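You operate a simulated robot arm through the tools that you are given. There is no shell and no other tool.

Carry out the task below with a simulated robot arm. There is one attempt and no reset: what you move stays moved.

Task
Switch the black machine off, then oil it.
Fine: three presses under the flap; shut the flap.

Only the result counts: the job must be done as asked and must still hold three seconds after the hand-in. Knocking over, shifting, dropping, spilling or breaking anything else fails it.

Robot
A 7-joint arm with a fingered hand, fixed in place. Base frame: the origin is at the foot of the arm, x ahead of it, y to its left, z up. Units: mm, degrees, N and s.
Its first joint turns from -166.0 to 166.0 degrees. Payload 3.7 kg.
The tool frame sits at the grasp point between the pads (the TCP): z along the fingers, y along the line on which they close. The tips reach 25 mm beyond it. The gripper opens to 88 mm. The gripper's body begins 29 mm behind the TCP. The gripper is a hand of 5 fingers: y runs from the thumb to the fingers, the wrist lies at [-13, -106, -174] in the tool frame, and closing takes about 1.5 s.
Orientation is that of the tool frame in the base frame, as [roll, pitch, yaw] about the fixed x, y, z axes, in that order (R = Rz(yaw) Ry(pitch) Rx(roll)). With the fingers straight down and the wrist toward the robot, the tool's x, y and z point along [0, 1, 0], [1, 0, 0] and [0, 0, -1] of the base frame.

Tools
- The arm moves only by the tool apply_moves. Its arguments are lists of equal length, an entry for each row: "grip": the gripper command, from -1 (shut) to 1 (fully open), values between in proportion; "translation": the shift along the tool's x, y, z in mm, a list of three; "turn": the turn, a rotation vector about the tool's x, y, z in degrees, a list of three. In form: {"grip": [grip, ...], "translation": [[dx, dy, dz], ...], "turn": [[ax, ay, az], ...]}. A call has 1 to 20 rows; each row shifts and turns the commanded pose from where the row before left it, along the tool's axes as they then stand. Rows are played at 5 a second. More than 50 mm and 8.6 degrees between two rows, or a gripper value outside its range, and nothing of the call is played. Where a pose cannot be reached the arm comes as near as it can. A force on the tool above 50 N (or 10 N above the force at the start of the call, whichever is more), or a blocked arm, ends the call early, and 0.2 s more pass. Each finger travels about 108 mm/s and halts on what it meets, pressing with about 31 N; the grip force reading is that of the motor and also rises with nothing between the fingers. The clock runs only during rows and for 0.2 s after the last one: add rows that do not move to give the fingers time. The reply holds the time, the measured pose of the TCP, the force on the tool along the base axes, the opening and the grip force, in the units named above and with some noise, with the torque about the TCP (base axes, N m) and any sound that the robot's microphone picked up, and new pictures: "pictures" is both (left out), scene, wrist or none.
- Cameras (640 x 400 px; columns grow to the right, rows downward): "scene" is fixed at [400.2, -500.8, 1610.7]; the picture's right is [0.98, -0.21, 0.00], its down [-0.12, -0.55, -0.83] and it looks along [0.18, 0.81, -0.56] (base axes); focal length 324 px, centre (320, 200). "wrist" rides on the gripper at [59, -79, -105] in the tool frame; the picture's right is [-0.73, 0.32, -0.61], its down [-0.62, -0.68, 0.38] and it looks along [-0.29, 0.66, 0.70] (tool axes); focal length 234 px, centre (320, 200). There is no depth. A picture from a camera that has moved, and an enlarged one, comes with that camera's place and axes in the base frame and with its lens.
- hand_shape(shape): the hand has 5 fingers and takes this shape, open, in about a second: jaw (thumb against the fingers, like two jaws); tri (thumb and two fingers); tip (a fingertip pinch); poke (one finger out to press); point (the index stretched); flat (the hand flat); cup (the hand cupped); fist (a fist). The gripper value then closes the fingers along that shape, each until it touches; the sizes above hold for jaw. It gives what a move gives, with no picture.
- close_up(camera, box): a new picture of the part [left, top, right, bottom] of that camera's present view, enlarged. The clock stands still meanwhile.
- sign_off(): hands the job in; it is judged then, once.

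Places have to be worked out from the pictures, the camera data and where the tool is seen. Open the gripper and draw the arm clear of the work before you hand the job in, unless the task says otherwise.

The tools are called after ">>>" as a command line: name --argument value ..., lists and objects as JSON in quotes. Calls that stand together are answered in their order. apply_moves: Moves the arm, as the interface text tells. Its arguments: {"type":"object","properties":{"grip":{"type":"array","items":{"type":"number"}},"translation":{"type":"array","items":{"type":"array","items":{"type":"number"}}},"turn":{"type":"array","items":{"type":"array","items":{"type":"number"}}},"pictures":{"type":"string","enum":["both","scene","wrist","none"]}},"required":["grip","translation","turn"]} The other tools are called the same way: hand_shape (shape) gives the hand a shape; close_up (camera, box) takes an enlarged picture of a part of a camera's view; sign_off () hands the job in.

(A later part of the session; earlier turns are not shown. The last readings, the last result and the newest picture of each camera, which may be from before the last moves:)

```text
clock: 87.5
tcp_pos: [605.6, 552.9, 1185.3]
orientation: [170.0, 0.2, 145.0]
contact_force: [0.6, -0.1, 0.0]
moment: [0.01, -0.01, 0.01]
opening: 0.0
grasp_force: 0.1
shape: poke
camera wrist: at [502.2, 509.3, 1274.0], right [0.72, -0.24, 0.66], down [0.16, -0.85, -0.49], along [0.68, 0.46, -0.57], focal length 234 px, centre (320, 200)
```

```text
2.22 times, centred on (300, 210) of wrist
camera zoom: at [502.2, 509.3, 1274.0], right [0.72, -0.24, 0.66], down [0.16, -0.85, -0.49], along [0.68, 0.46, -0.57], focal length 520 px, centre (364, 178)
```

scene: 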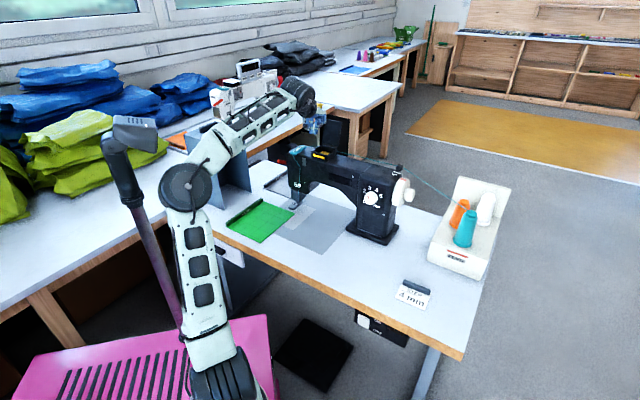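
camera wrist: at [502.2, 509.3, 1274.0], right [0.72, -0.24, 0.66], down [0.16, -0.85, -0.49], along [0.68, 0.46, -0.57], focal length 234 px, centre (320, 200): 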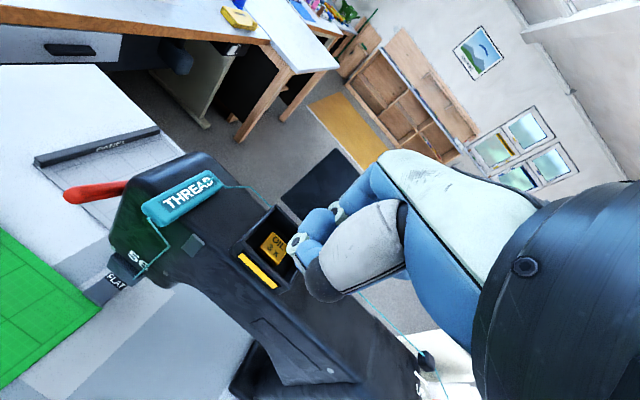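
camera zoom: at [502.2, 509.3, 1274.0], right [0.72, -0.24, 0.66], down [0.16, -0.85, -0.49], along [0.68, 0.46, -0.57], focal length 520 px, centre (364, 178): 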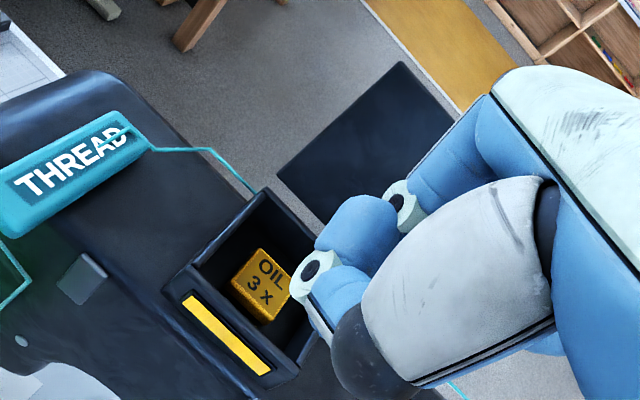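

All three yellow fields show. The lid leans back about 17° with its top edge near v 949, z 1170. I switch to "point" here and tilt to 20° to see where the index tip lies.

>>> hand_shape --shape "point"

>>> apply_moves --grip '[1, 1, 1]' --translation '[[0, 0, 0], [0, 0, 0], [0, 0, 0]]' --turn '[[-5, 0, 0], [-5, 0, 0], [0, 0, 0]]' --pictures "none"

>>> close_up --camera "scene" --box '[295, 95, 359, 150]'

>>> close_up --camera "wrist" --box '[200, 100, 420, 280]'

```text
clock: 88.4
tcp_pos: [606.8, 552.9, 1185.3]
orientation: [170.0, 0.1, 145.0]
contact_force: [0.2, -0.1, 0.2]
moment: [0.01, -0.05, 0.02]
opening: 0.0
grasp_force: 0.1
shape: point
```

```text
clock: 89.2
tcp_pos: [606.6, 553.2, 1185.9]
orientation: [160.0, 0.2, 144.9]
contact_force: [-0.2, 1.1, -0.8]
moment: [0.01, 0.0, 0.03]
opening: 0.1
grasp_force: 0.2
shape: point
```

```text
7.27 times, centred on (327, 122) of scene
camera zoom: at [400.2, -500.8, 1610.7], right [0.98, -0.21, 0.0], down [-0.12, -0.55, -0.83], along [0.18, 0.81, -0.56], focal length 2353 px, centre (269, 764)
```

zoom: 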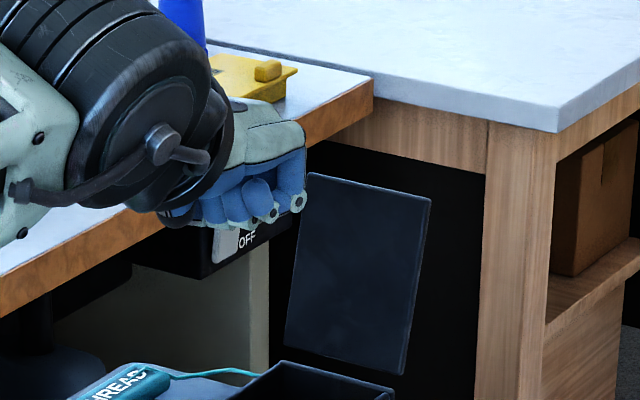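

```text
2.22 times, centred on (310, 190) of wrist
camera zoom: at [493.5, 497.6, 1256.6], right [0.65, -0.34, 0.68], down [0.22, -0.78, -0.59], along [0.73, 0.53, -0.43], focal length 520 px, centre (342, 222)
```

zoom: 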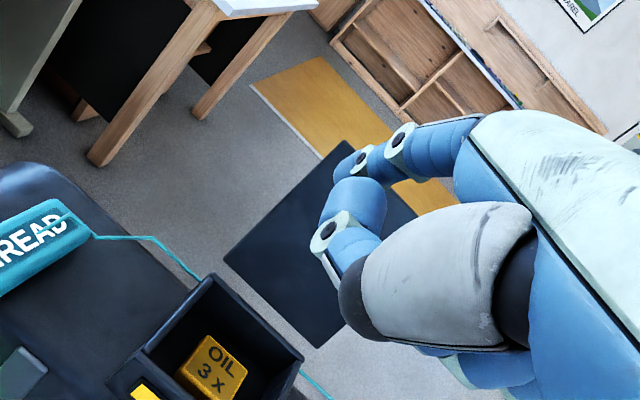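

The index is hidden from both cameras in this shape. The open "jaw" shape gives known geometry (fingers at +44 mm, thumb at -44 mm), so I use it to cage the lid's top edge: fingers behind, thumb in front. I switch to it here and turn to tilt 30°, yaw 0.

>>> hand_shape --shape "jaw"

>>> apply_moves --grip '[1, 1, 1, 1, 1]' --translation '[[0, 0, 0], [0, 0, 0], [0, 0, 0], [0, 0, 0], [0, 0, 0]]' --turn '[[-5, 0, 0], [-5, 0, 0], [0, -2.5, 4.3], [0, -2.5, 4.3], [0, 0, 0]]'

>>> close_up --camera "scene" --box '[295, 85, 365, 150]'

>>> close_up --camera "wrist" --box '[200, 100, 420, 300]'

```text
clock: 90.1
tcp_pos: [605.6, 553.5, 1185.7]
orientation: [160.0, 0.2, 145.0]
contact_force: [0.6, 0.3, -0.4]
moment: [-0.01, 0.01, -0.01]
opening: 87.5
grasp_force: 0.0
shape: jaw
```

```text
clock: 91.3
tcp_pos: [611.1, 542.8, 1195.3]
orientation: [149.6, -1.2, 134.6]
contact_force: [-0.5, -0.2, 0.1]
moment: [-0.02, -0.02, -0.02]
opening: 88.0
grasp_force: 0.1
shape: jaw
camera wrist: at [485.1, 499.7, 1246.4], right [0.5, -0.55, 0.67], down [0.15, -0.71, -0.69], along [0.85, 0.44, -0.27], focal length 234 px, centre (320, 200)
```

scene: 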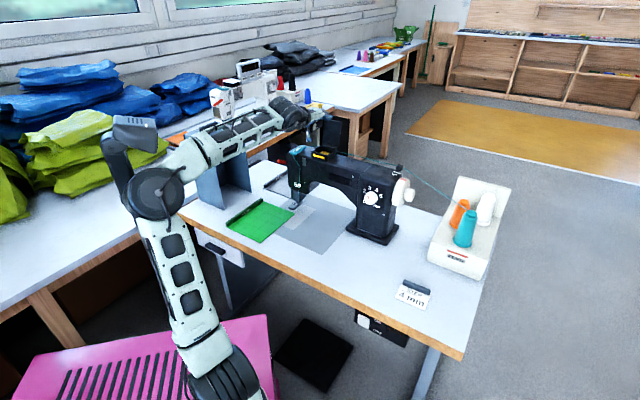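
wrist: 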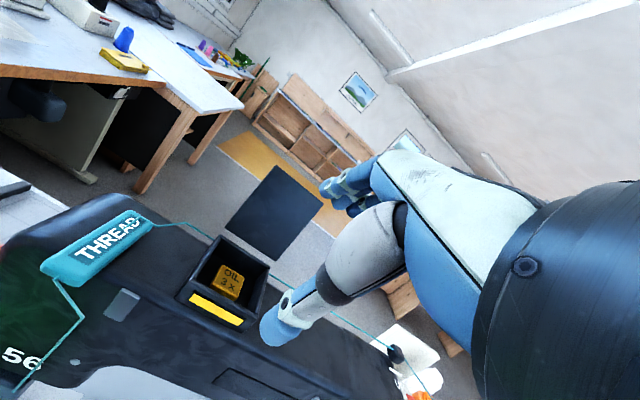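

```text
6.15 times, centred on (330, 118) of scene
camera zoom: at [400.2, -500.8, 1610.7], right [0.98, -0.21, 0.0], down [-0.12, -0.55, -0.83], along [0.18, 0.81, -0.56], focal length 1991 px, centre (258, 708)
```

zoom: 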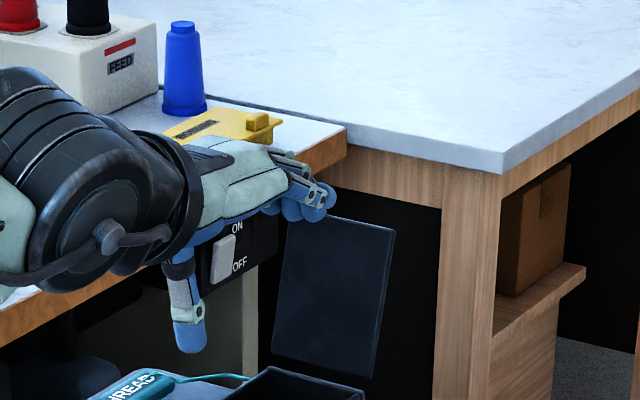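

```text
2.00 times, centred on (310, 200) of wrist
camera zoom: at [485.1, 499.7, 1246.4], right [0.5, -0.55, 0.67], down [0.15, -0.71, -0.69], along [0.85, 0.44, -0.27], focal length 468 px, centre (340, 200)
```

zoom: 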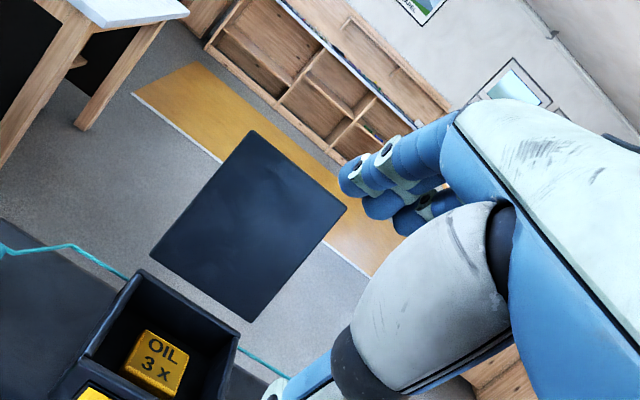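

The hand is in the jaw shape, fingers about z 1195 and the lid's top edge at z≈1170. I move forward so the fingers pass over the lid's top to about v 972 with the thumb staying in front of it.

>>> apply_moves --grip '[1, 1, 1, 1]' --translation '[[7.3, 30.5, 17.1], [7.3, 30.5, 17.1], [7.3, 30.5, 17.1], [0, 0, 0]]' --turn '[[0, 0, 0], [0, 0, 0], [0, 0, 0], [0, 0, 0]]'

>>> close_up --camera "scene" --box '[295, 85, 365, 150]'

>>> close_up --camera "wrist" --box '[200, 100, 420, 300]'

```text
clock: 92.3
tcp_pos: [663.4, 643.3, 1188.3]
orientation: [150.0, 0.1, 135.1]
contact_force: [-0.4, -0.4, 0.1]
moment: [0.03, 0.0, -0.03]
opening: 88.0
grasp_force: 0.0
shape: jaw
camera wrist: at [534.5, 599.5, 1239.7], right [0.5, -0.53, 0.69], down [0.16, -0.72, -0.67], along [0.85, 0.44, -0.27], focal length 234 px, centre (320, 200)
```

scene: 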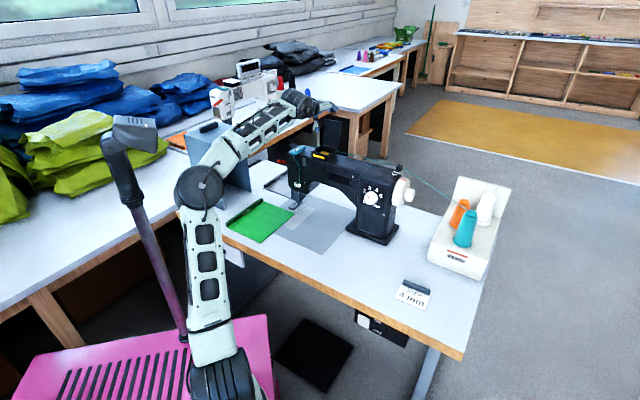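
wrist: 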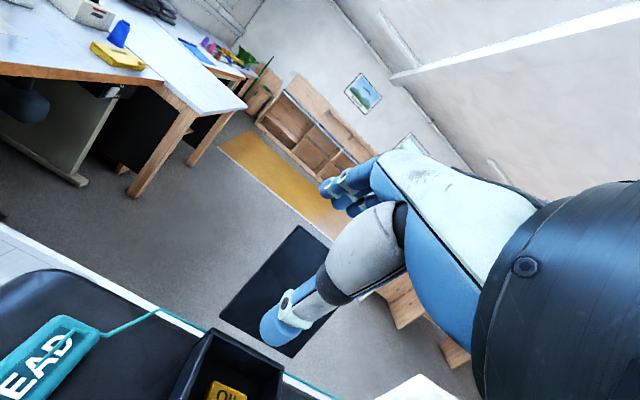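

```text
6.15 times, centred on (330, 118) of scene
camera zoom: at [400.2, -500.8, 1610.7], right [0.98, -0.21, 0.0], down [-0.12, -0.55, -0.83], along [0.18, 0.81, -0.56], focal length 1991 px, centre (258, 708)
```

zoom: 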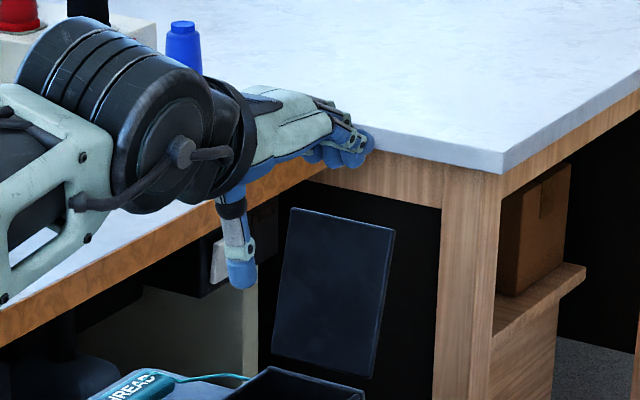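

```text
2.00 times, centred on (310, 200) of wrist
camera zoom: at [534.5, 599.5, 1239.7], right [0.5, -0.53, 0.69], down [0.16, -0.72, -0.67], along [0.85, 0.44, -0.27], focal length 468 px, centre (340, 200)
```

zoom: 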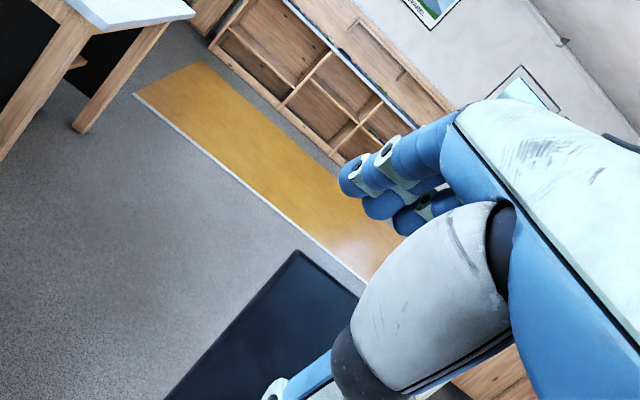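

The fingers are now beyond the lid's top edge with the thumb in front. I shift 12 mm right to centre them and lower about 36 mm so the fingertips hang behind the lid's upper edge.

>>> apply_moves --grip '[1, 1, 1, 1]' --translation '[[-12, 0, 0], [0, -9, 15.6], [0, -9, 15.6], [0, 0, 0]]' --turn '[[0, 0, 0], [0, 0, 0], [0, 0, 0], [0, 0, 0]]'

>>> close_up --camera "scene" --box '[295, 85, 365, 150]'

>>> close_up --camera "wrist" --box '[200, 100, 420, 300]'

```text
clock: 93.3
tcp_pos: [670.5, 635.1, 1152.9]
orientation: [149.9, 0.2, 135.2]
contact_force: [0.1, 0.9, 0.9]
moment: [0.04, 0.0, 0.0]
opening: 87.8
grasp_force: 0.1
shape: jaw
camera wrist: at [543.3, 590.4, 1202.5], right [0.49, -0.53, 0.69], down [0.16, -0.72, -0.67], along [0.85, 0.44, -0.27], focal length 234 px, centre (320, 200)
```

scene: 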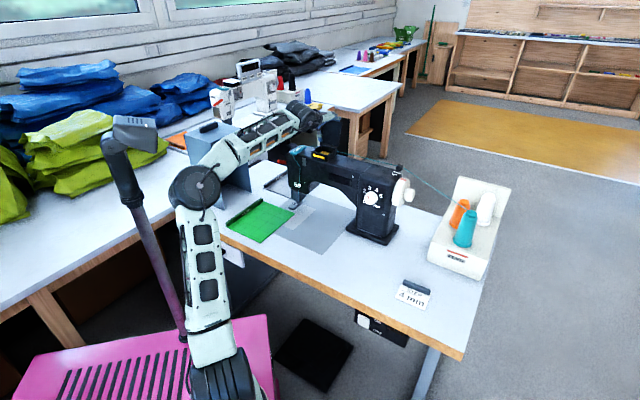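
wrist: 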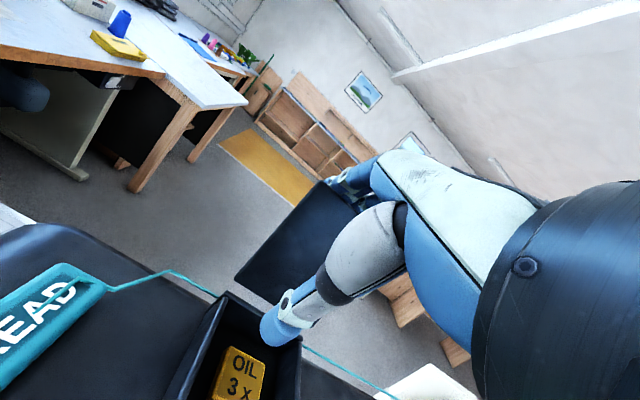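

```text
6.15 times, centred on (330, 118) of scene
camera zoom: at [400.2, -500.8, 1610.7], right [0.98, -0.21, 0.0], down [-0.12, -0.55, -0.83], along [0.18, 0.81, -0.56], focal length 1991 px, centre (258, 708)
```

zoom: 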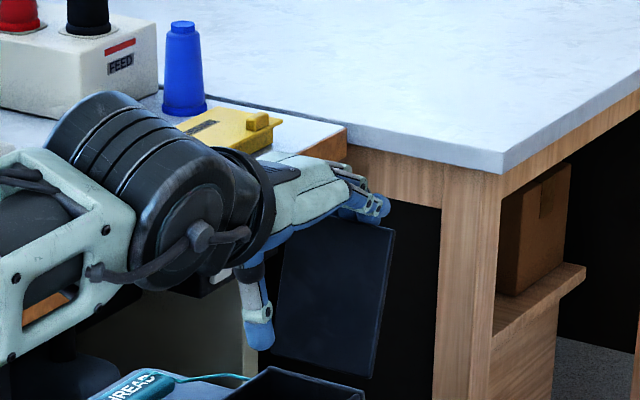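

```text
2.00 times, centred on (310, 200) of wrist
camera zoom: at [543.3, 590.4, 1202.5], right [0.49, -0.53, 0.69], down [0.16, -0.72, -0.67], along [0.85, 0.44, -0.27], focal length 468 px, centre (340, 200)
```

zoom: 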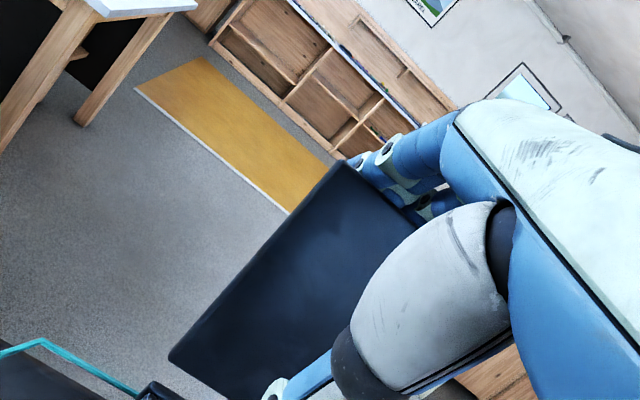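

The fingertips are now behind the lid's upper edge. I pull back slowly 40 mm to swing the lid to and past vertical.

>>> apply_moves --grip '[1, 1, 1, 1, 1]' --translation '[[0, -8.66, -5], [0, -8.66, -5], [0, -8.66, -5], [0, -8.66, -5], [0, 0, 0]]' --turn '[[0, 0, 0], [0, 0, 0], [0, 0, 0], [0, 0, 0], [0, 0, 0]]'

>>> close_up --camera "scene" --box '[295, 85, 365, 165]'

>>> close_up --camera "wrist" --box '[200, 100, 420, 300]'

```text
clock: 94.5
tcp_pos: [644.6, 606.1, 1150.8]
orientation: [150.1, 0.2, 135.1]
contact_force: [0.0, -0.3, 0.9]
moment: [-0.01, 0.03, -0.04]
opening: 87.9
grasp_force: 0.0
shape: jaw
camera wrist: at [516.3, 562.7, 1201.2], right [0.5, -0.53, 0.69], down [0.16, -0.72, -0.67], along [0.85, 0.44, -0.27], focal length 234 px, centre (320, 200)
```

scene: 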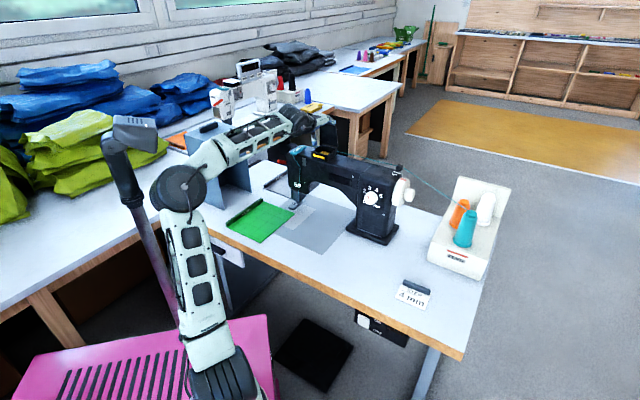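
wrist: 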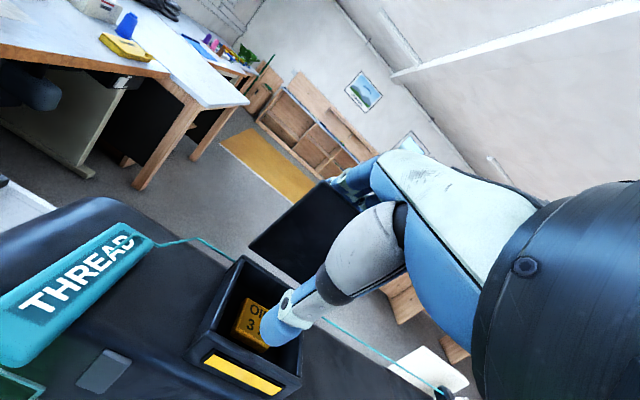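

```text
5.00 times, centred on (330, 125) of scene
camera zoom: at [400.2, -500.8, 1610.7], right [0.98, -0.21, 0.0], down [-0.12, -0.55, -0.83], along [0.18, 0.81, -0.56], focal length 1618 px, centre (270, 575)
```

zoom: 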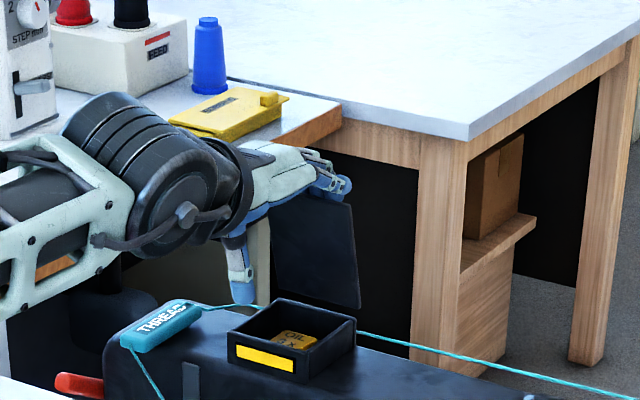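

```text
2.00 times, centred on (310, 200) of wrist
camera zoom: at [516.3, 562.7, 1201.2], right [0.5, -0.53, 0.69], down [0.16, -0.72, -0.67], along [0.85, 0.44, -0.27], focal length 468 px, centre (340, 200)
```

zoom: 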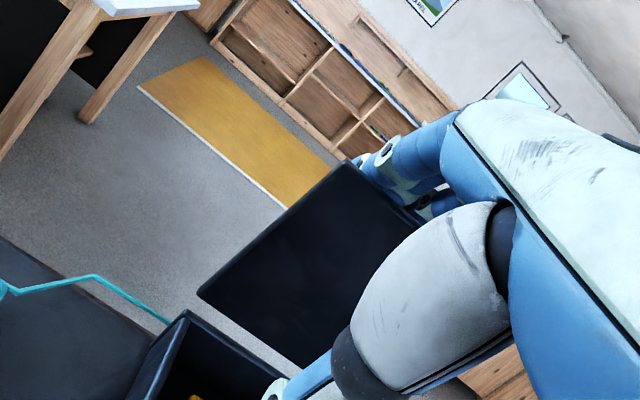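

The lid follows the fingers and is about vertical now. I pull back another 30 mm so it tips forward.

>>> apply_moves --grip '[1, 1, 1, 1, 1]' --translation '[[0, -8.66, -5], [0, -8.66, -5], [0, -8.66, -5], [0, 0, 0], [0, 0, 0]]' --turn '[[0, 0, 0], [0, 0, 0], [0, 0, 0], [0, 0, 0], [0, 0, 0]]'

>>> close_up --camera "scene" --box '[295, 85, 365, 165]'

>>> close_up --camera "wrist" --box '[200, 100, 420, 300]'

```text
clock: 95.7
tcp_pos: [627.5, 583.1, 1152.8]
orientation: [150.0, 0.1, 134.8]
contact_force: [0.9, 0.3, -0.6]
moment: [0.01, -0.04, -0.01]
opening: 87.7
grasp_force: 0.0
shape: jaw
camera wrist: at [498.3, 540.0, 1202.8], right [0.49, -0.53, 0.69], down [0.16, -0.72, -0.67], along [0.86, 0.44, -0.27], focal length 234 px, centre (320, 200)
```

scene: 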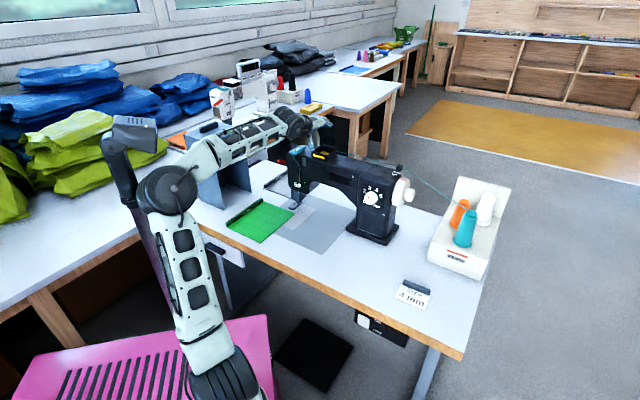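
wrist: 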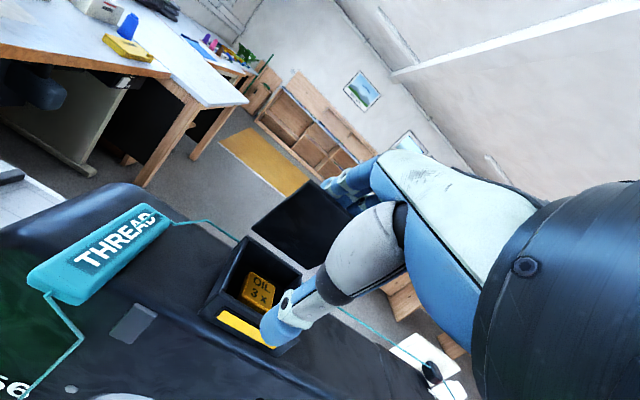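

```text
5.00 times, centred on (330, 125) of scene
camera zoom: at [400.2, -500.8, 1610.7], right [0.98, -0.21, 0.0], down [-0.12, -0.55, -0.83], along [0.18, 0.81, -0.56], focal length 1618 px, centre (270, 575)
```

zoom: 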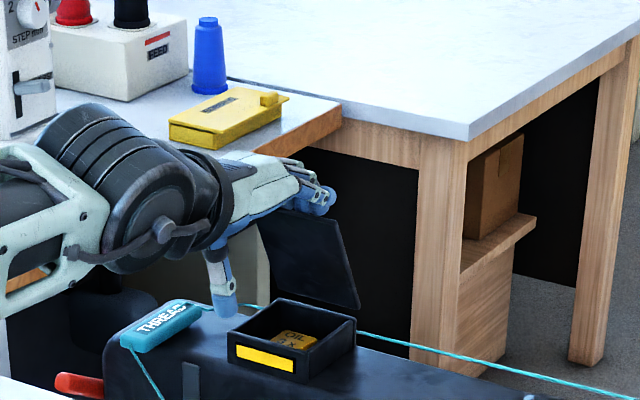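

```text
2.00 times, centred on (310, 200) of wrist
camera zoom: at [498.3, 540.0, 1202.8], right [0.49, -0.53, 0.69], down [0.16, -0.72, -0.67], along [0.86, 0.44, -0.27], focal length 468 px, centre (340, 200)
```

zoom: 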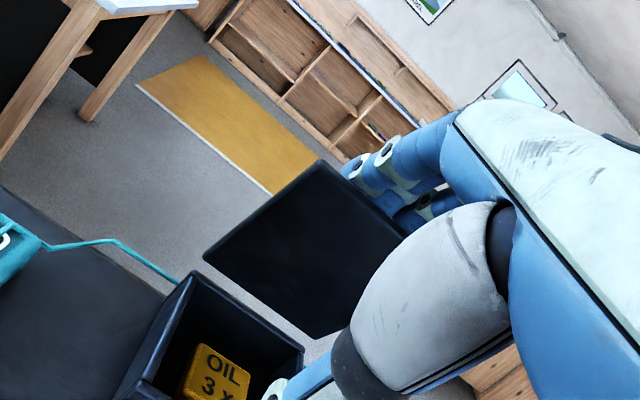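

The lid stays where the fingers bring it (about 70°), so its hinge holds by friction. I keep guiding it down along its arc with the fingers on its back, to about 40°.

>>> apply_moves --grip '[1, 1, 1, 1, 1, 1]' --translation '[[0, -11.9, 4.66], [0, -11.3, 1.56], [0, -11.3, 1.56], [0, -10.9, 2.93], [0, 0, 0], [0, 0, 0]]' --turn '[[0, 0, 0], [0, 0, 0], [0, 0, 0], [0, 0, 0], [0, 0, 0], [0, 0, 0]]'

>>> close_up --camera "scene" --box '[295, 85, 365, 165]'

>>> close_up --camera "wrist" --box '[200, 120, 420, 320]'

```text
clock: 97.1
tcp_pos: [599.1, 561.5, 1119.1]
orientation: [150.1, 0.2, 135.1]
contact_force: [0.7, 0.0, -0.3]
moment: [0.01, 0.03, -0.04]
opening: 88.1
grasp_force: 0.1
shape: jaw
camera wrist: at [471.1, 517.1, 1169.8], right [0.5, -0.53, 0.69], down [0.16, -0.72, -0.67], along [0.85, 0.44, -0.27], focal length 234 px, centre (320, 200)
```

scene: 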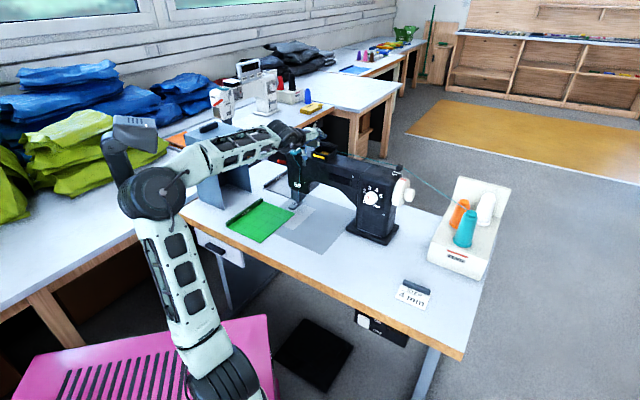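
wrist: 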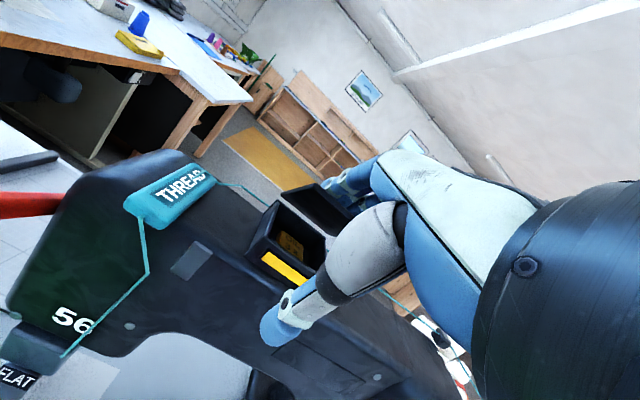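

```text
5.00 times, centred on (330, 125) of scene
camera zoom: at [400.2, -500.8, 1610.7], right [0.98, -0.21, 0.0], down [-0.12, -0.55, -0.83], along [0.18, 0.81, -0.56], focal length 1618 px, centre (270, 575)
```

zoom: 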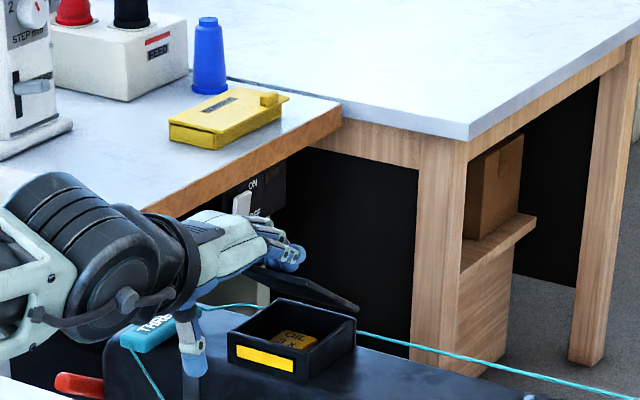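

```text
2.00 times, centred on (310, 220) of wrist
camera zoom: at [471.1, 517.1, 1169.8], right [0.5, -0.53, 0.69], down [0.16, -0.72, -0.67], along [0.85, 0.44, -0.27], focal length 468 px, centre (340, 160)
```

zoom: 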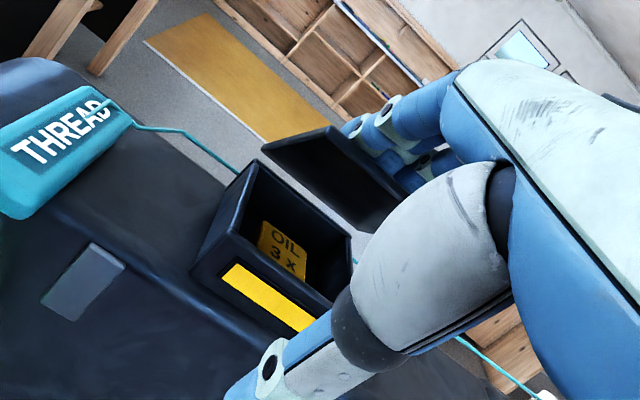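

The lid is at about 45° and follows nicely. From here I just press straight down with the fingers on top of it, watching the force.

>>> apply_moves --grip '[1, 1, 1, 1, 1]' --translation '[[0, -3, 5.2], [0, -3, 5.2], [0, -3, 5.2], [0, 0, 0], [0, 0, 0]]' --turn '[[0, 0, 0], [0, 0, 0], [0, 0, 0], [0, 0, 0], [0, 0, 0]]' --pictures "none"

>>> close_up --camera "scene" --box '[295, 105, 365, 165]'

>>> close_up --camera "wrist" --box '[200, 120, 420, 320]'

```text
clock: 98.3
tcp_pos: [599.0, 561.3, 1101.1]
orientation: [150.0, 0.2, 135.2]
contact_force: [0.2, -0.6, 0.1]
moment: [0.03, -0.03, -0.02]
opening: 87.9
grasp_force: 0.1
shape: jaw
```

```text
6.67 times, centred on (330, 135) of scene
camera zoom: at [400.2, -500.8, 1610.7], right [0.98, -0.21, 0.0], down [-0.12, -0.55, -0.83], along [0.18, 0.81, -0.56], focal length 2157 px, centre (253, 633)
```

zoom: 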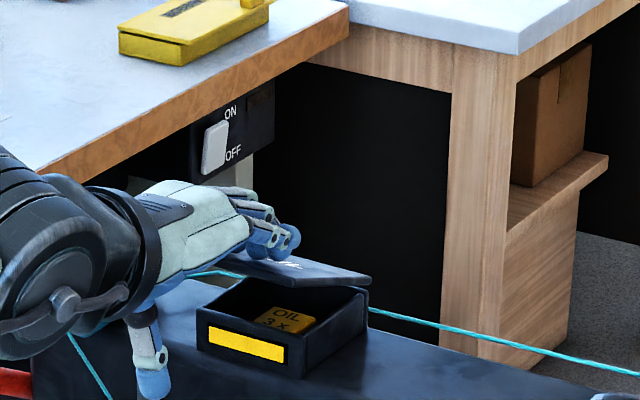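

```text
2.00 times, centred on (310, 220) of wrist
camera zoom: at [471.0, 516.9, 1151.6], right [0.5, -0.53, 0.69], down [0.16, -0.72, -0.67], along [0.85, 0.44, -0.27], focal length 468 px, centre (340, 160)
```

zoom: 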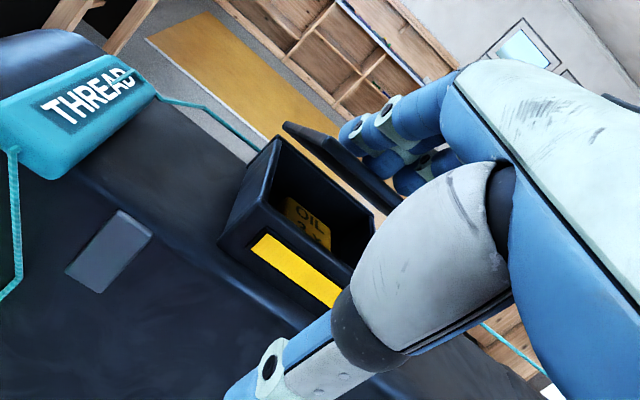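

The lid is at about 25° and closing. I continue down another 9 mm.

>>> apply_moves --grip '[1, 1, 1, 1]' --translation '[[0, -1.5, 2.6], [0, -1.5, 2.6], [0, -1.5, 2.6], [0, 0, 0]]' --turn '[[0, 0, 0], [0, 0, 0], [0, 0, 0], [0, 0, 0]]' --pictures "none"

>>> close_up --camera "scene" --box '[295, 115, 365, 165]'

```text
clock: 99.3
tcp_pos: [600.8, 560.6, 1092.9]
orientation: [150.0, 0.1, 135.0]
contact_force: [-0.2, 0.0, -0.5]
moment: [-0.02, 0.05, 0.0]
opening: 87.9
grasp_force: 0.0
shape: jaw
```

```text
8.00 times, centred on (330, 140) of scene
camera zoom: at [400.2, -500.8, 1610.7], right [0.98, -0.21, 0.0], down [-0.12, -0.55, -0.83], along [0.18, 0.81, -0.56], focal length 2589 px, centre (240, 680)
```

zoom: 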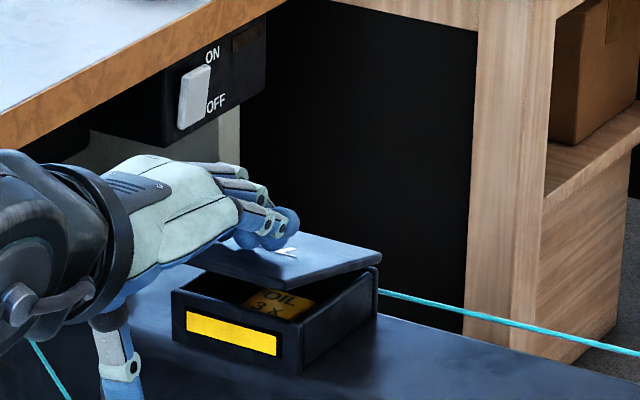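

The lid is almost shut (about 15°). I press down further in small steps until I feel it seat.

>>> apply_moves --grip '[1, 1, 1, 1]' --translation '[[0, -1.5, 2.6], [0, -1.5, 2.6], [0, 0, 0], [0, 0, 0]]' --turn '[[0, 0, 0], [0, 0, 0], [0, 0, 0], [0, 0, 0]]' --pictures "none"

>>> apply_moves --grip '[1, 1, 1]' --translation '[[0, -1, 1.73], [0, -1, 1.73], [0, 0, 0]]' --turn '[[0, 0, 0], [0, 0, 0], [0, 0, 0]]' --pictures "none"

>>> close_up --camera "scene" --box '[295, 115, 365, 165]'

```text
clock: 100.3
tcp_pos: [599.3, 560.3, 1087.3]
orientation: [150.0, 0.2, 134.9]
contact_force: [0.3, -0.2, -0.1]
moment: [-0.01, -0.02, -0.01]
opening: 88.0
grasp_force: 0.1
shape: jaw
```

```text
clock: 101.1
tcp_pos: [599.8, 561.4, 1081.4]
orientation: [150.0, 0.1, 135.0]
contact_force: [-0.2, -0.7, -0.2]
moment: [-0.02, -0.01, 0.01]
opening: 88.0
grasp_force: 0.1
shape: jaw
```

```text
8.00 times, centred on (330, 140) of scene
camera zoom: at [400.2, -500.8, 1610.7], right [0.98, -0.21, 0.0], down [-0.12, -0.55, -0.83], along [0.18, 0.81, -0.56], focal length 2589 px, centre (240, 680)
```

zoom: 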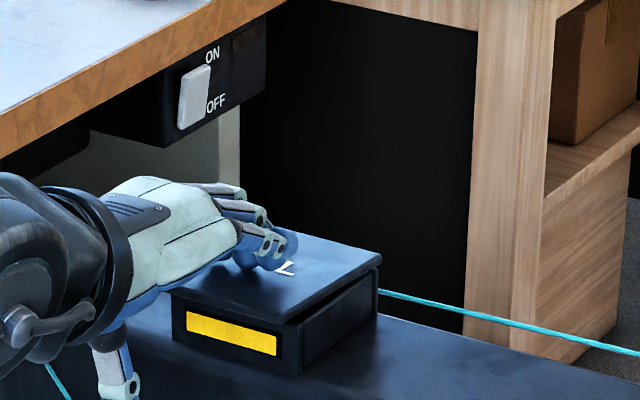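

Only a small gap remains. I go on pressing in 2 mm steps until it seats with a few newtons.

>>> apply_moves --grip '[1, 1, 1]' --translation '[[0, -1, 1.73], [0, -0.5, 0.87], [0, 0, 0]]' --turn '[[0, 0, 0], [0, 0, 0], [0, 0, 0]]' --pictures "none"

>>> apply_moves --grip '[1, 1, 1]' --translation '[[0, -1, 1.73], [0, 0, 0], [0, 0, 0]]' --turn '[[0, 0, 0], [0, 0, 0], [0, 0, 0]]' --pictures "none"

>>> close_up --camera "scene" --box '[295, 115, 365, 165]'

```text
clock: 101.9
tcp_pos: [599.6, 560.8, 1079.1]
orientation: [150.0, 0.2, 134.9]
contact_force: [-0.3, 0.1, -0.1]
moment: [0.0, 0.0, 0.04]
opening: 87.8
grasp_force: 0.1
shape: jaw
```

```text
clock: 102.7
tcp_pos: [600.2, 560.2, 1076.7]
orientation: [150.0, 0.2, 135.0]
contact_force: [0.6, 0.4, 0.4]
moment: [0.03, -0.03, -0.01]
opening: 87.7
grasp_force: 0.1
shape: jaw
```

```text
8.00 times, centred on (330, 140) of scene
camera zoom: at [400.2, -500.8, 1610.7], right [0.98, -0.21, 0.0], down [-0.12, -0.55, -0.83], along [0.18, 0.81, -0.56], focal length 2589 px, centre (240, 680)
```

zoom: 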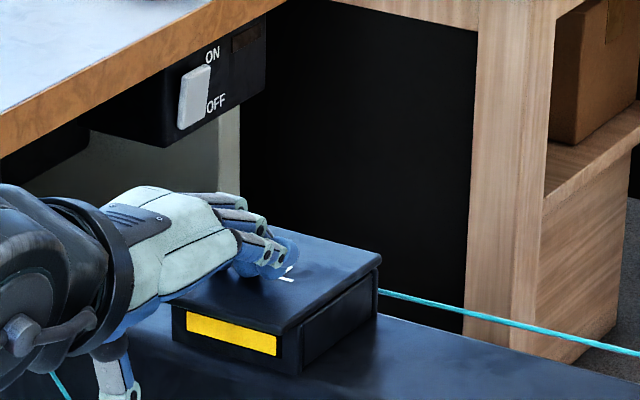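

The lid looks shut to within about a millimetre. I press a touch more to be sure it seats.

>>> apply_moves --grip '[1, 1, 1]' --translation '[[0, -1, 1.73], [0, 0, 0], [0, 0, 0]]' --turn '[[0, 0, 0], [0, 0, 0], [0, 0, 0]]' --pictures "none"

>>> apply_moves --grip '[1, 1, 1]' --translation '[[0, -1, 1.73], [0, 0, 0], [0, 0, 0]]' --turn '[[0, 0, 0], [0, 0, 0], [0, 0, 0]]' --pictures "none"

>>> close_up --camera "scene" --box '[295, 115, 365, 165]'

```text
clock: 103.5
tcp_pos: [599.0, 560.2, 1075.4]
orientation: [150.0, 0.2, 135.1]
contact_force: [-1.2, -0.7, 4.3]
moment: [0.14, -0.19, 0.0]
opening: 88.0
grasp_force: 0.1
shape: jaw
```

```text
clock: 104.3
tcp_pos: [598.9, 559.5, 1072.7]
orientation: [149.9, 0.2, 135.0]
contact_force: [-2.8, -2.5, 8.2]
moment: [0.34, -0.4, -0.02]
opening: 87.8
grasp_force: 0.0
shape: jaw
```

```text
8.00 times, centred on (330, 140) of scene
camera zoom: at [400.2, -500.8, 1610.7], right [0.98, -0.21, 0.0], down [-0.12, -0.55, -0.83], along [0.18, 0.81, -0.56], focal length 2589 px, centre (240, 680)
```

zoom: 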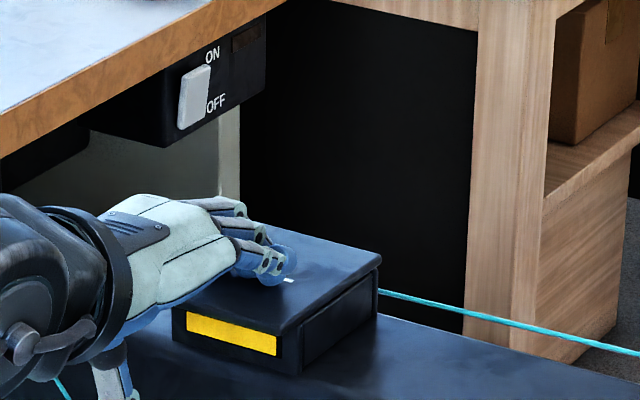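

The lid is seated (8 N on it). I lift the hand straight up, with the thumb well in front of the lip, and check the lid.

>>> apply_moves --grip '[1, 1, 1, 1, 1, 1]' --translation '[[0, 2.5, -4.3], [0, 7.5, -13], [0, 15, -26], [0, 20, -34.6], [0, 20, -34.6], [0, 0, 0]]' --turn '[[0, 0, 0], [0, 0, 0], [0, 0, 0], [0, 0, 0], [0, 0, 0], [0, 0, 0]]'

>>> close_up --camera "scene" --box '[280, 110, 376, 180]'

>>> close_up --camera "wrist" --box '[100, 140, 400, 360]'

```text
clock: 105.7
tcp_pos: [599.7, 559.5, 1201.5]
orientation: [150.0, 0.3, 135.0]
contact_force: [-0.8, 0.2, 0.1]
moment: [0.0, 0.0, -0.02]
opening: 87.9
grasp_force: 0.1
shape: jaw
camera wrist: at [470.6, 516.0, 1252.7], right [0.49, -0.53, 0.69], down [0.16, -0.72, -0.67], along [0.85, 0.44, -0.27], focal length 234 px, centre (320, 200)
```

scene: 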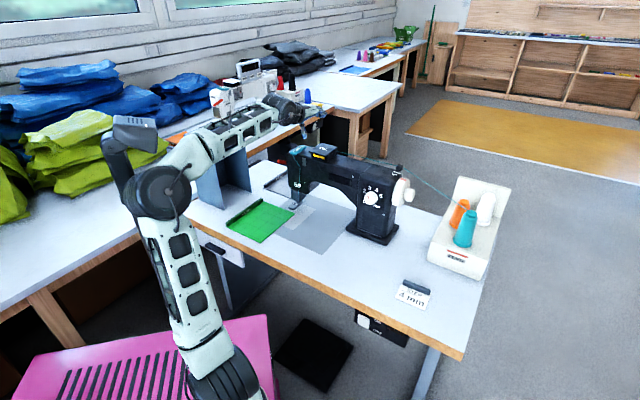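
wrist: 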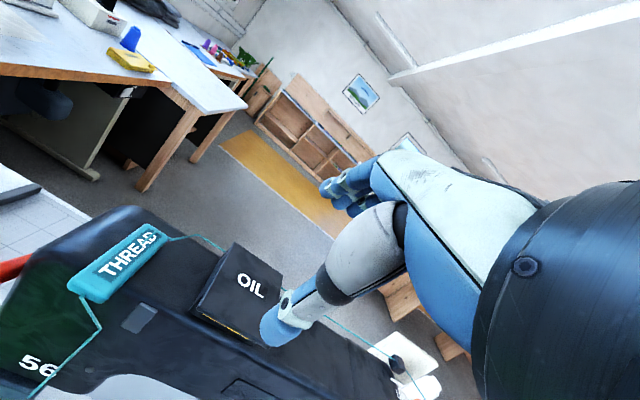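

```text
5.71 times, centred on (328, 145) of scene
camera zoom: at [400.2, -500.8, 1610.7], right [0.98, -0.21, 0.0], down [-0.12, -0.55, -0.83], along [0.18, 0.81, -0.56], focal length 1849 px, centre (274, 514)
```

zoom: 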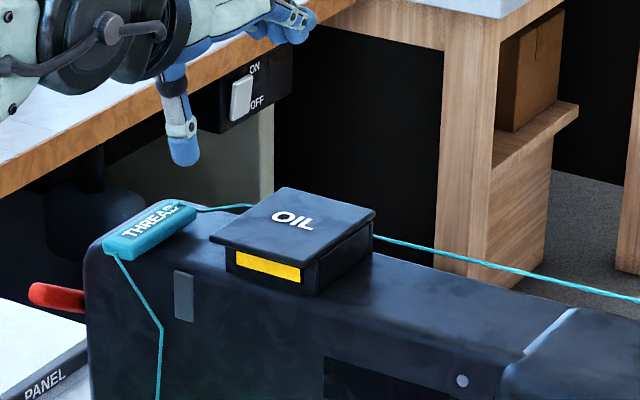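

```text
1.82 times, centred on (250, 250) of wrist
camera zoom: at [470.6, 516.0, 1252.7], right [0.49, -0.53, 0.69], down [0.16, -0.72, -0.67], along [0.85, 0.44, -0.27], focal length 426 px, centre (447, 109)
```

zoom: 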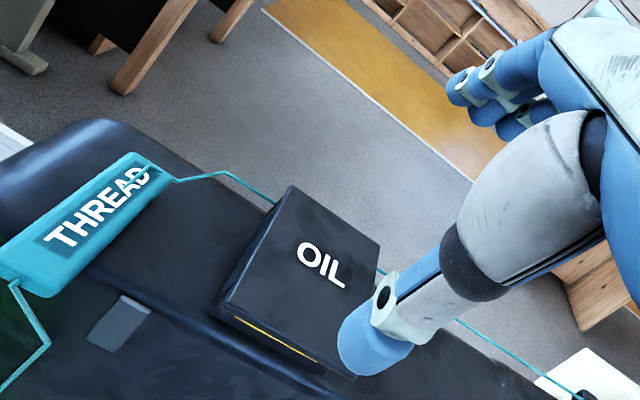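

The lid lies flat and shut, and the window below it is fully yellow. I check that the machine is still off, while turning the hand upright and drawing back.

>>> apply_moves --grip '[1, 1, 1, 1, 1, 1, 1, 1, 1, 1]' --translation '[[0, 0, 0], [0, 0, 0], [0, 0, 0], [0, 0, 0], [0, 0, -40], [0, 0, -40], [5, -40, 0], [5, -40, 0], [5, -40, 0], [0, -40, 0]]' --turn '[[7.5, 0, 0], [7.5, 0, 0], [7.5, 0, 0], [7.5, 0, 0], [0, 0, 0], [0, 0, 0], [0, 0, 0], [0, 0, 0], [0, 0, 0], [0, 0, 0]]'

>>> close_up --camera "scene" --box '[270, 130, 430, 250]'

>>> close_up --camera "scene" --box '[340, 290, 440, 360]'

```text
clock: 108.1
tcp_pos: [507.3, 434.8, 1289.6]
orientation: [-180.0, -1.9, 132.5]
contact_force: [-0.3, -0.6, 1.5]
moment: [-0.03, -0.01, 0.0]
opening: 87.8
grasp_force: 0.1
shape: jaw
stopped in row 10: the arm was blocked; the commanded pose is now the measured one
camera wrist: at [410.4, 422.3, 1395.9], right [0.74, -0.33, 0.58], down [-0.09, -0.91, -0.4], along [0.66, 0.25, -0.71], focal length 234 px, centre (320, 200)
```

scene: 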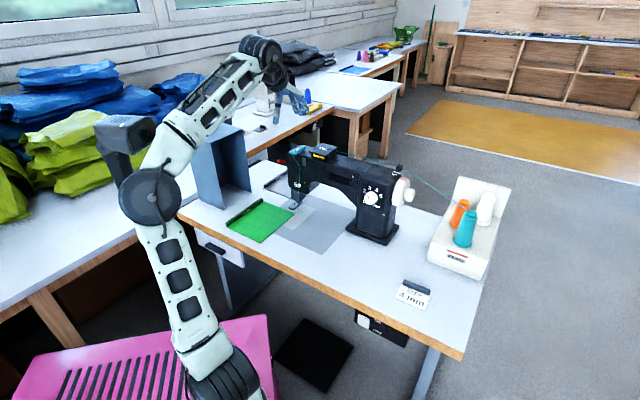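
wrist: 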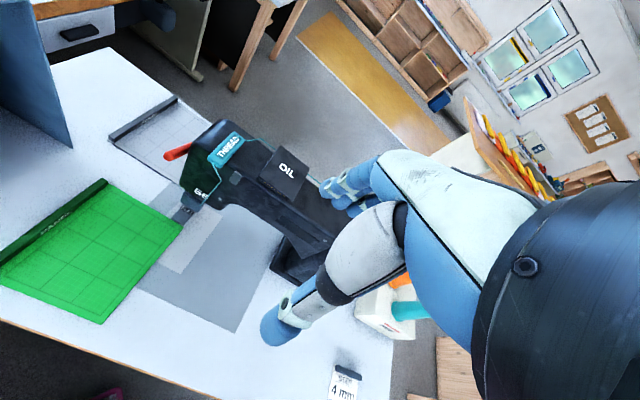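

```text
3.33 times, centred on (350, 190) of scene
camera zoom: at [400.2, -500.8, 1610.7], right [0.98, -0.21, 0.0], down [-0.12, -0.55, -0.83], along [0.18, 0.81, -0.56], focal length 1079 px, centre (220, 233)
```

zoom: 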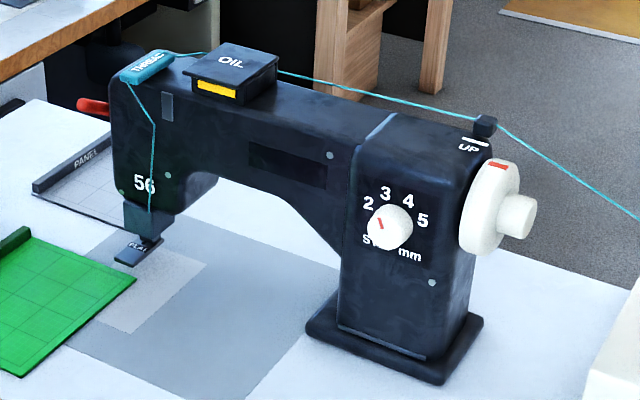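

```text
5.71 times, centred on (390, 325) of scene
camera zoom: at [400.2, -500.8, 1610.7], right [0.98, -0.21, 0.0], down [-0.12, -0.55, -0.83], along [0.18, 0.81, -0.56], focal length 1849 px, centre (-80, -514)
```

zoom: 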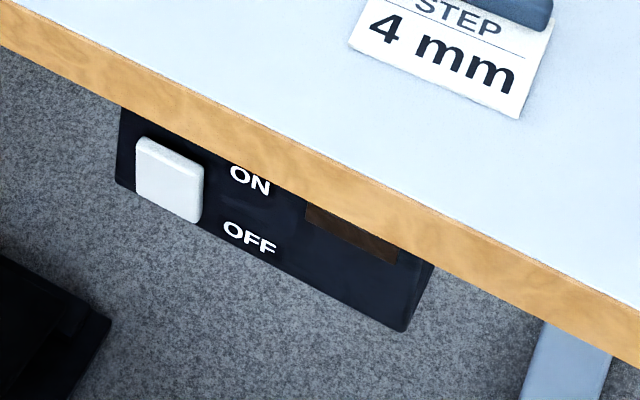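

The machine is off and the lid shut, but the arm reports being blocked while drawing back, and the mast's head on the left looks changed. I zoom in there before moving anything.

>>> close_up --camera "scene" --box '[60, 90, 240, 230]'

>>> close_up --camera "scene" --box '[0, 200, 300, 400]'

```text
2.86 times, centred on (150, 160) of scene
camera zoom: at [400.2, -500.8, 1610.7], right [0.98, -0.21, 0.0], down [-0.12, -0.55, -0.83], along [0.18, 0.81, -0.56], focal length 925 px, centre (806, 314)
```

zoom: 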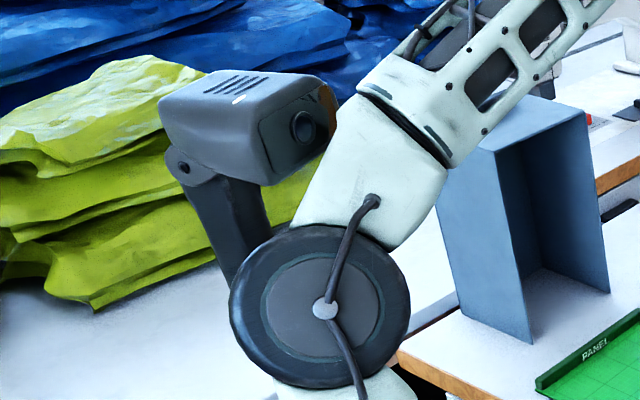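

```text
2.00 times, centred on (150, 300) of scene
camera zoom: at [400.2, -500.8, 1610.7], right [0.98, -0.21, 0.0], down [-0.12, -0.55, -0.83], along [0.18, 0.81, -0.56], focal length 647 px, centre (660, 0)
```

zoom: 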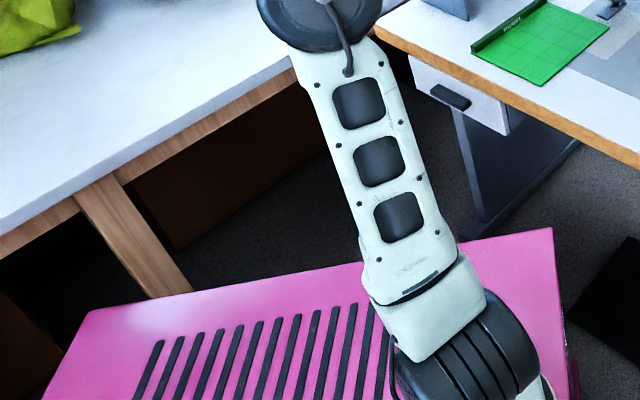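

The "mast" is a camera head standing on the same pink base as the arm, and the elbow came against it. I ease the arm away from it, forward and to the right, and see whether the head is unchanged.

>>> apply_moves --grip '[1, 1, 1, 1]' --translation '[[-10, 20, 0], [-20, 30, 0], [-30, 20, 0], [0, 0, 0]]' --turn '[[0, 0, 0], [0, 0, 0], [0, 0, 0], [0, 0, 0]]'

>>> close_up --camera "scene" --box '[60, 90, 240, 230]'

```text
clock: 109.1
tcp_pos: [591.0, 440.5, 1288.0]
orientation: [-180.0, -1.8, 133.0]
contact_force: [-0.3, 0.7, 0.4]
moment: [-0.04, -0.02, 0.0]
opening: 87.8
grasp_force: 0.1
shape: jaw
camera wrist: at [495.6, 428.0, 1394.3], right [0.74, -0.33, 0.58], down [-0.08, -0.91, -0.4], along [0.66, 0.25, -0.7], focal length 234 px, centre (320, 200)
```

scene: 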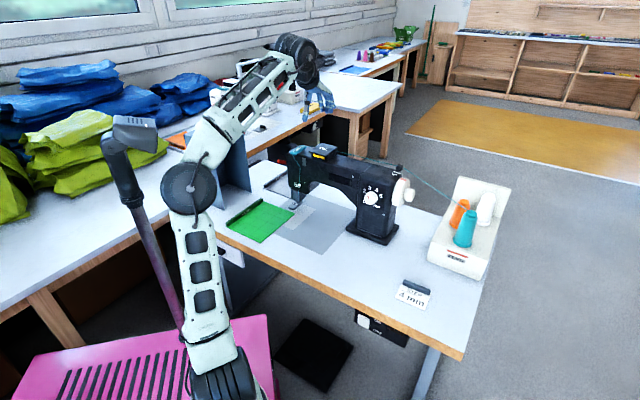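
wrist: 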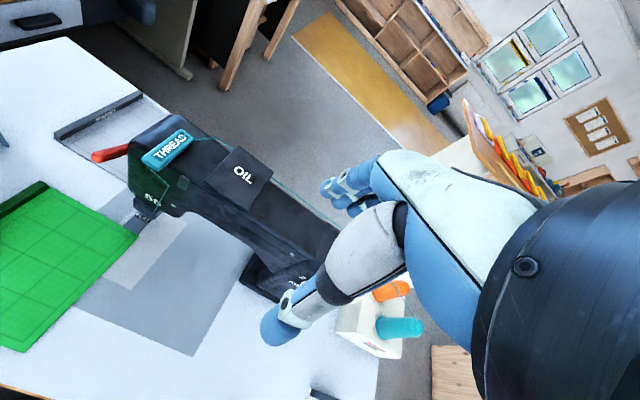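

```text
2.86 times, centred on (150, 160) of scene
camera zoom: at [400.2, -500.8, 1610.7], right [0.98, -0.21, 0.0], down [-0.12, -0.55, -0.83], along [0.18, 0.81, -0.56], focal length 925 px, centre (806, 314)
```

zoom: 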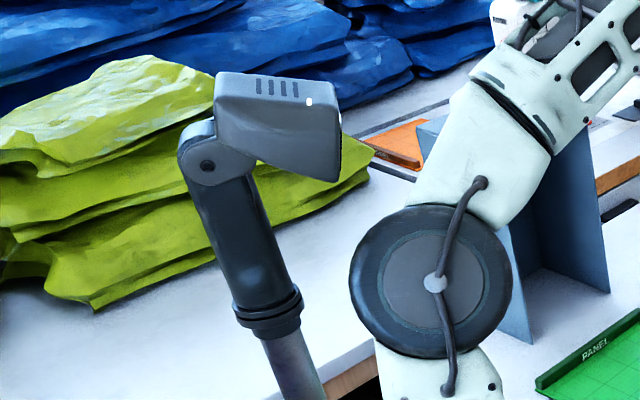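

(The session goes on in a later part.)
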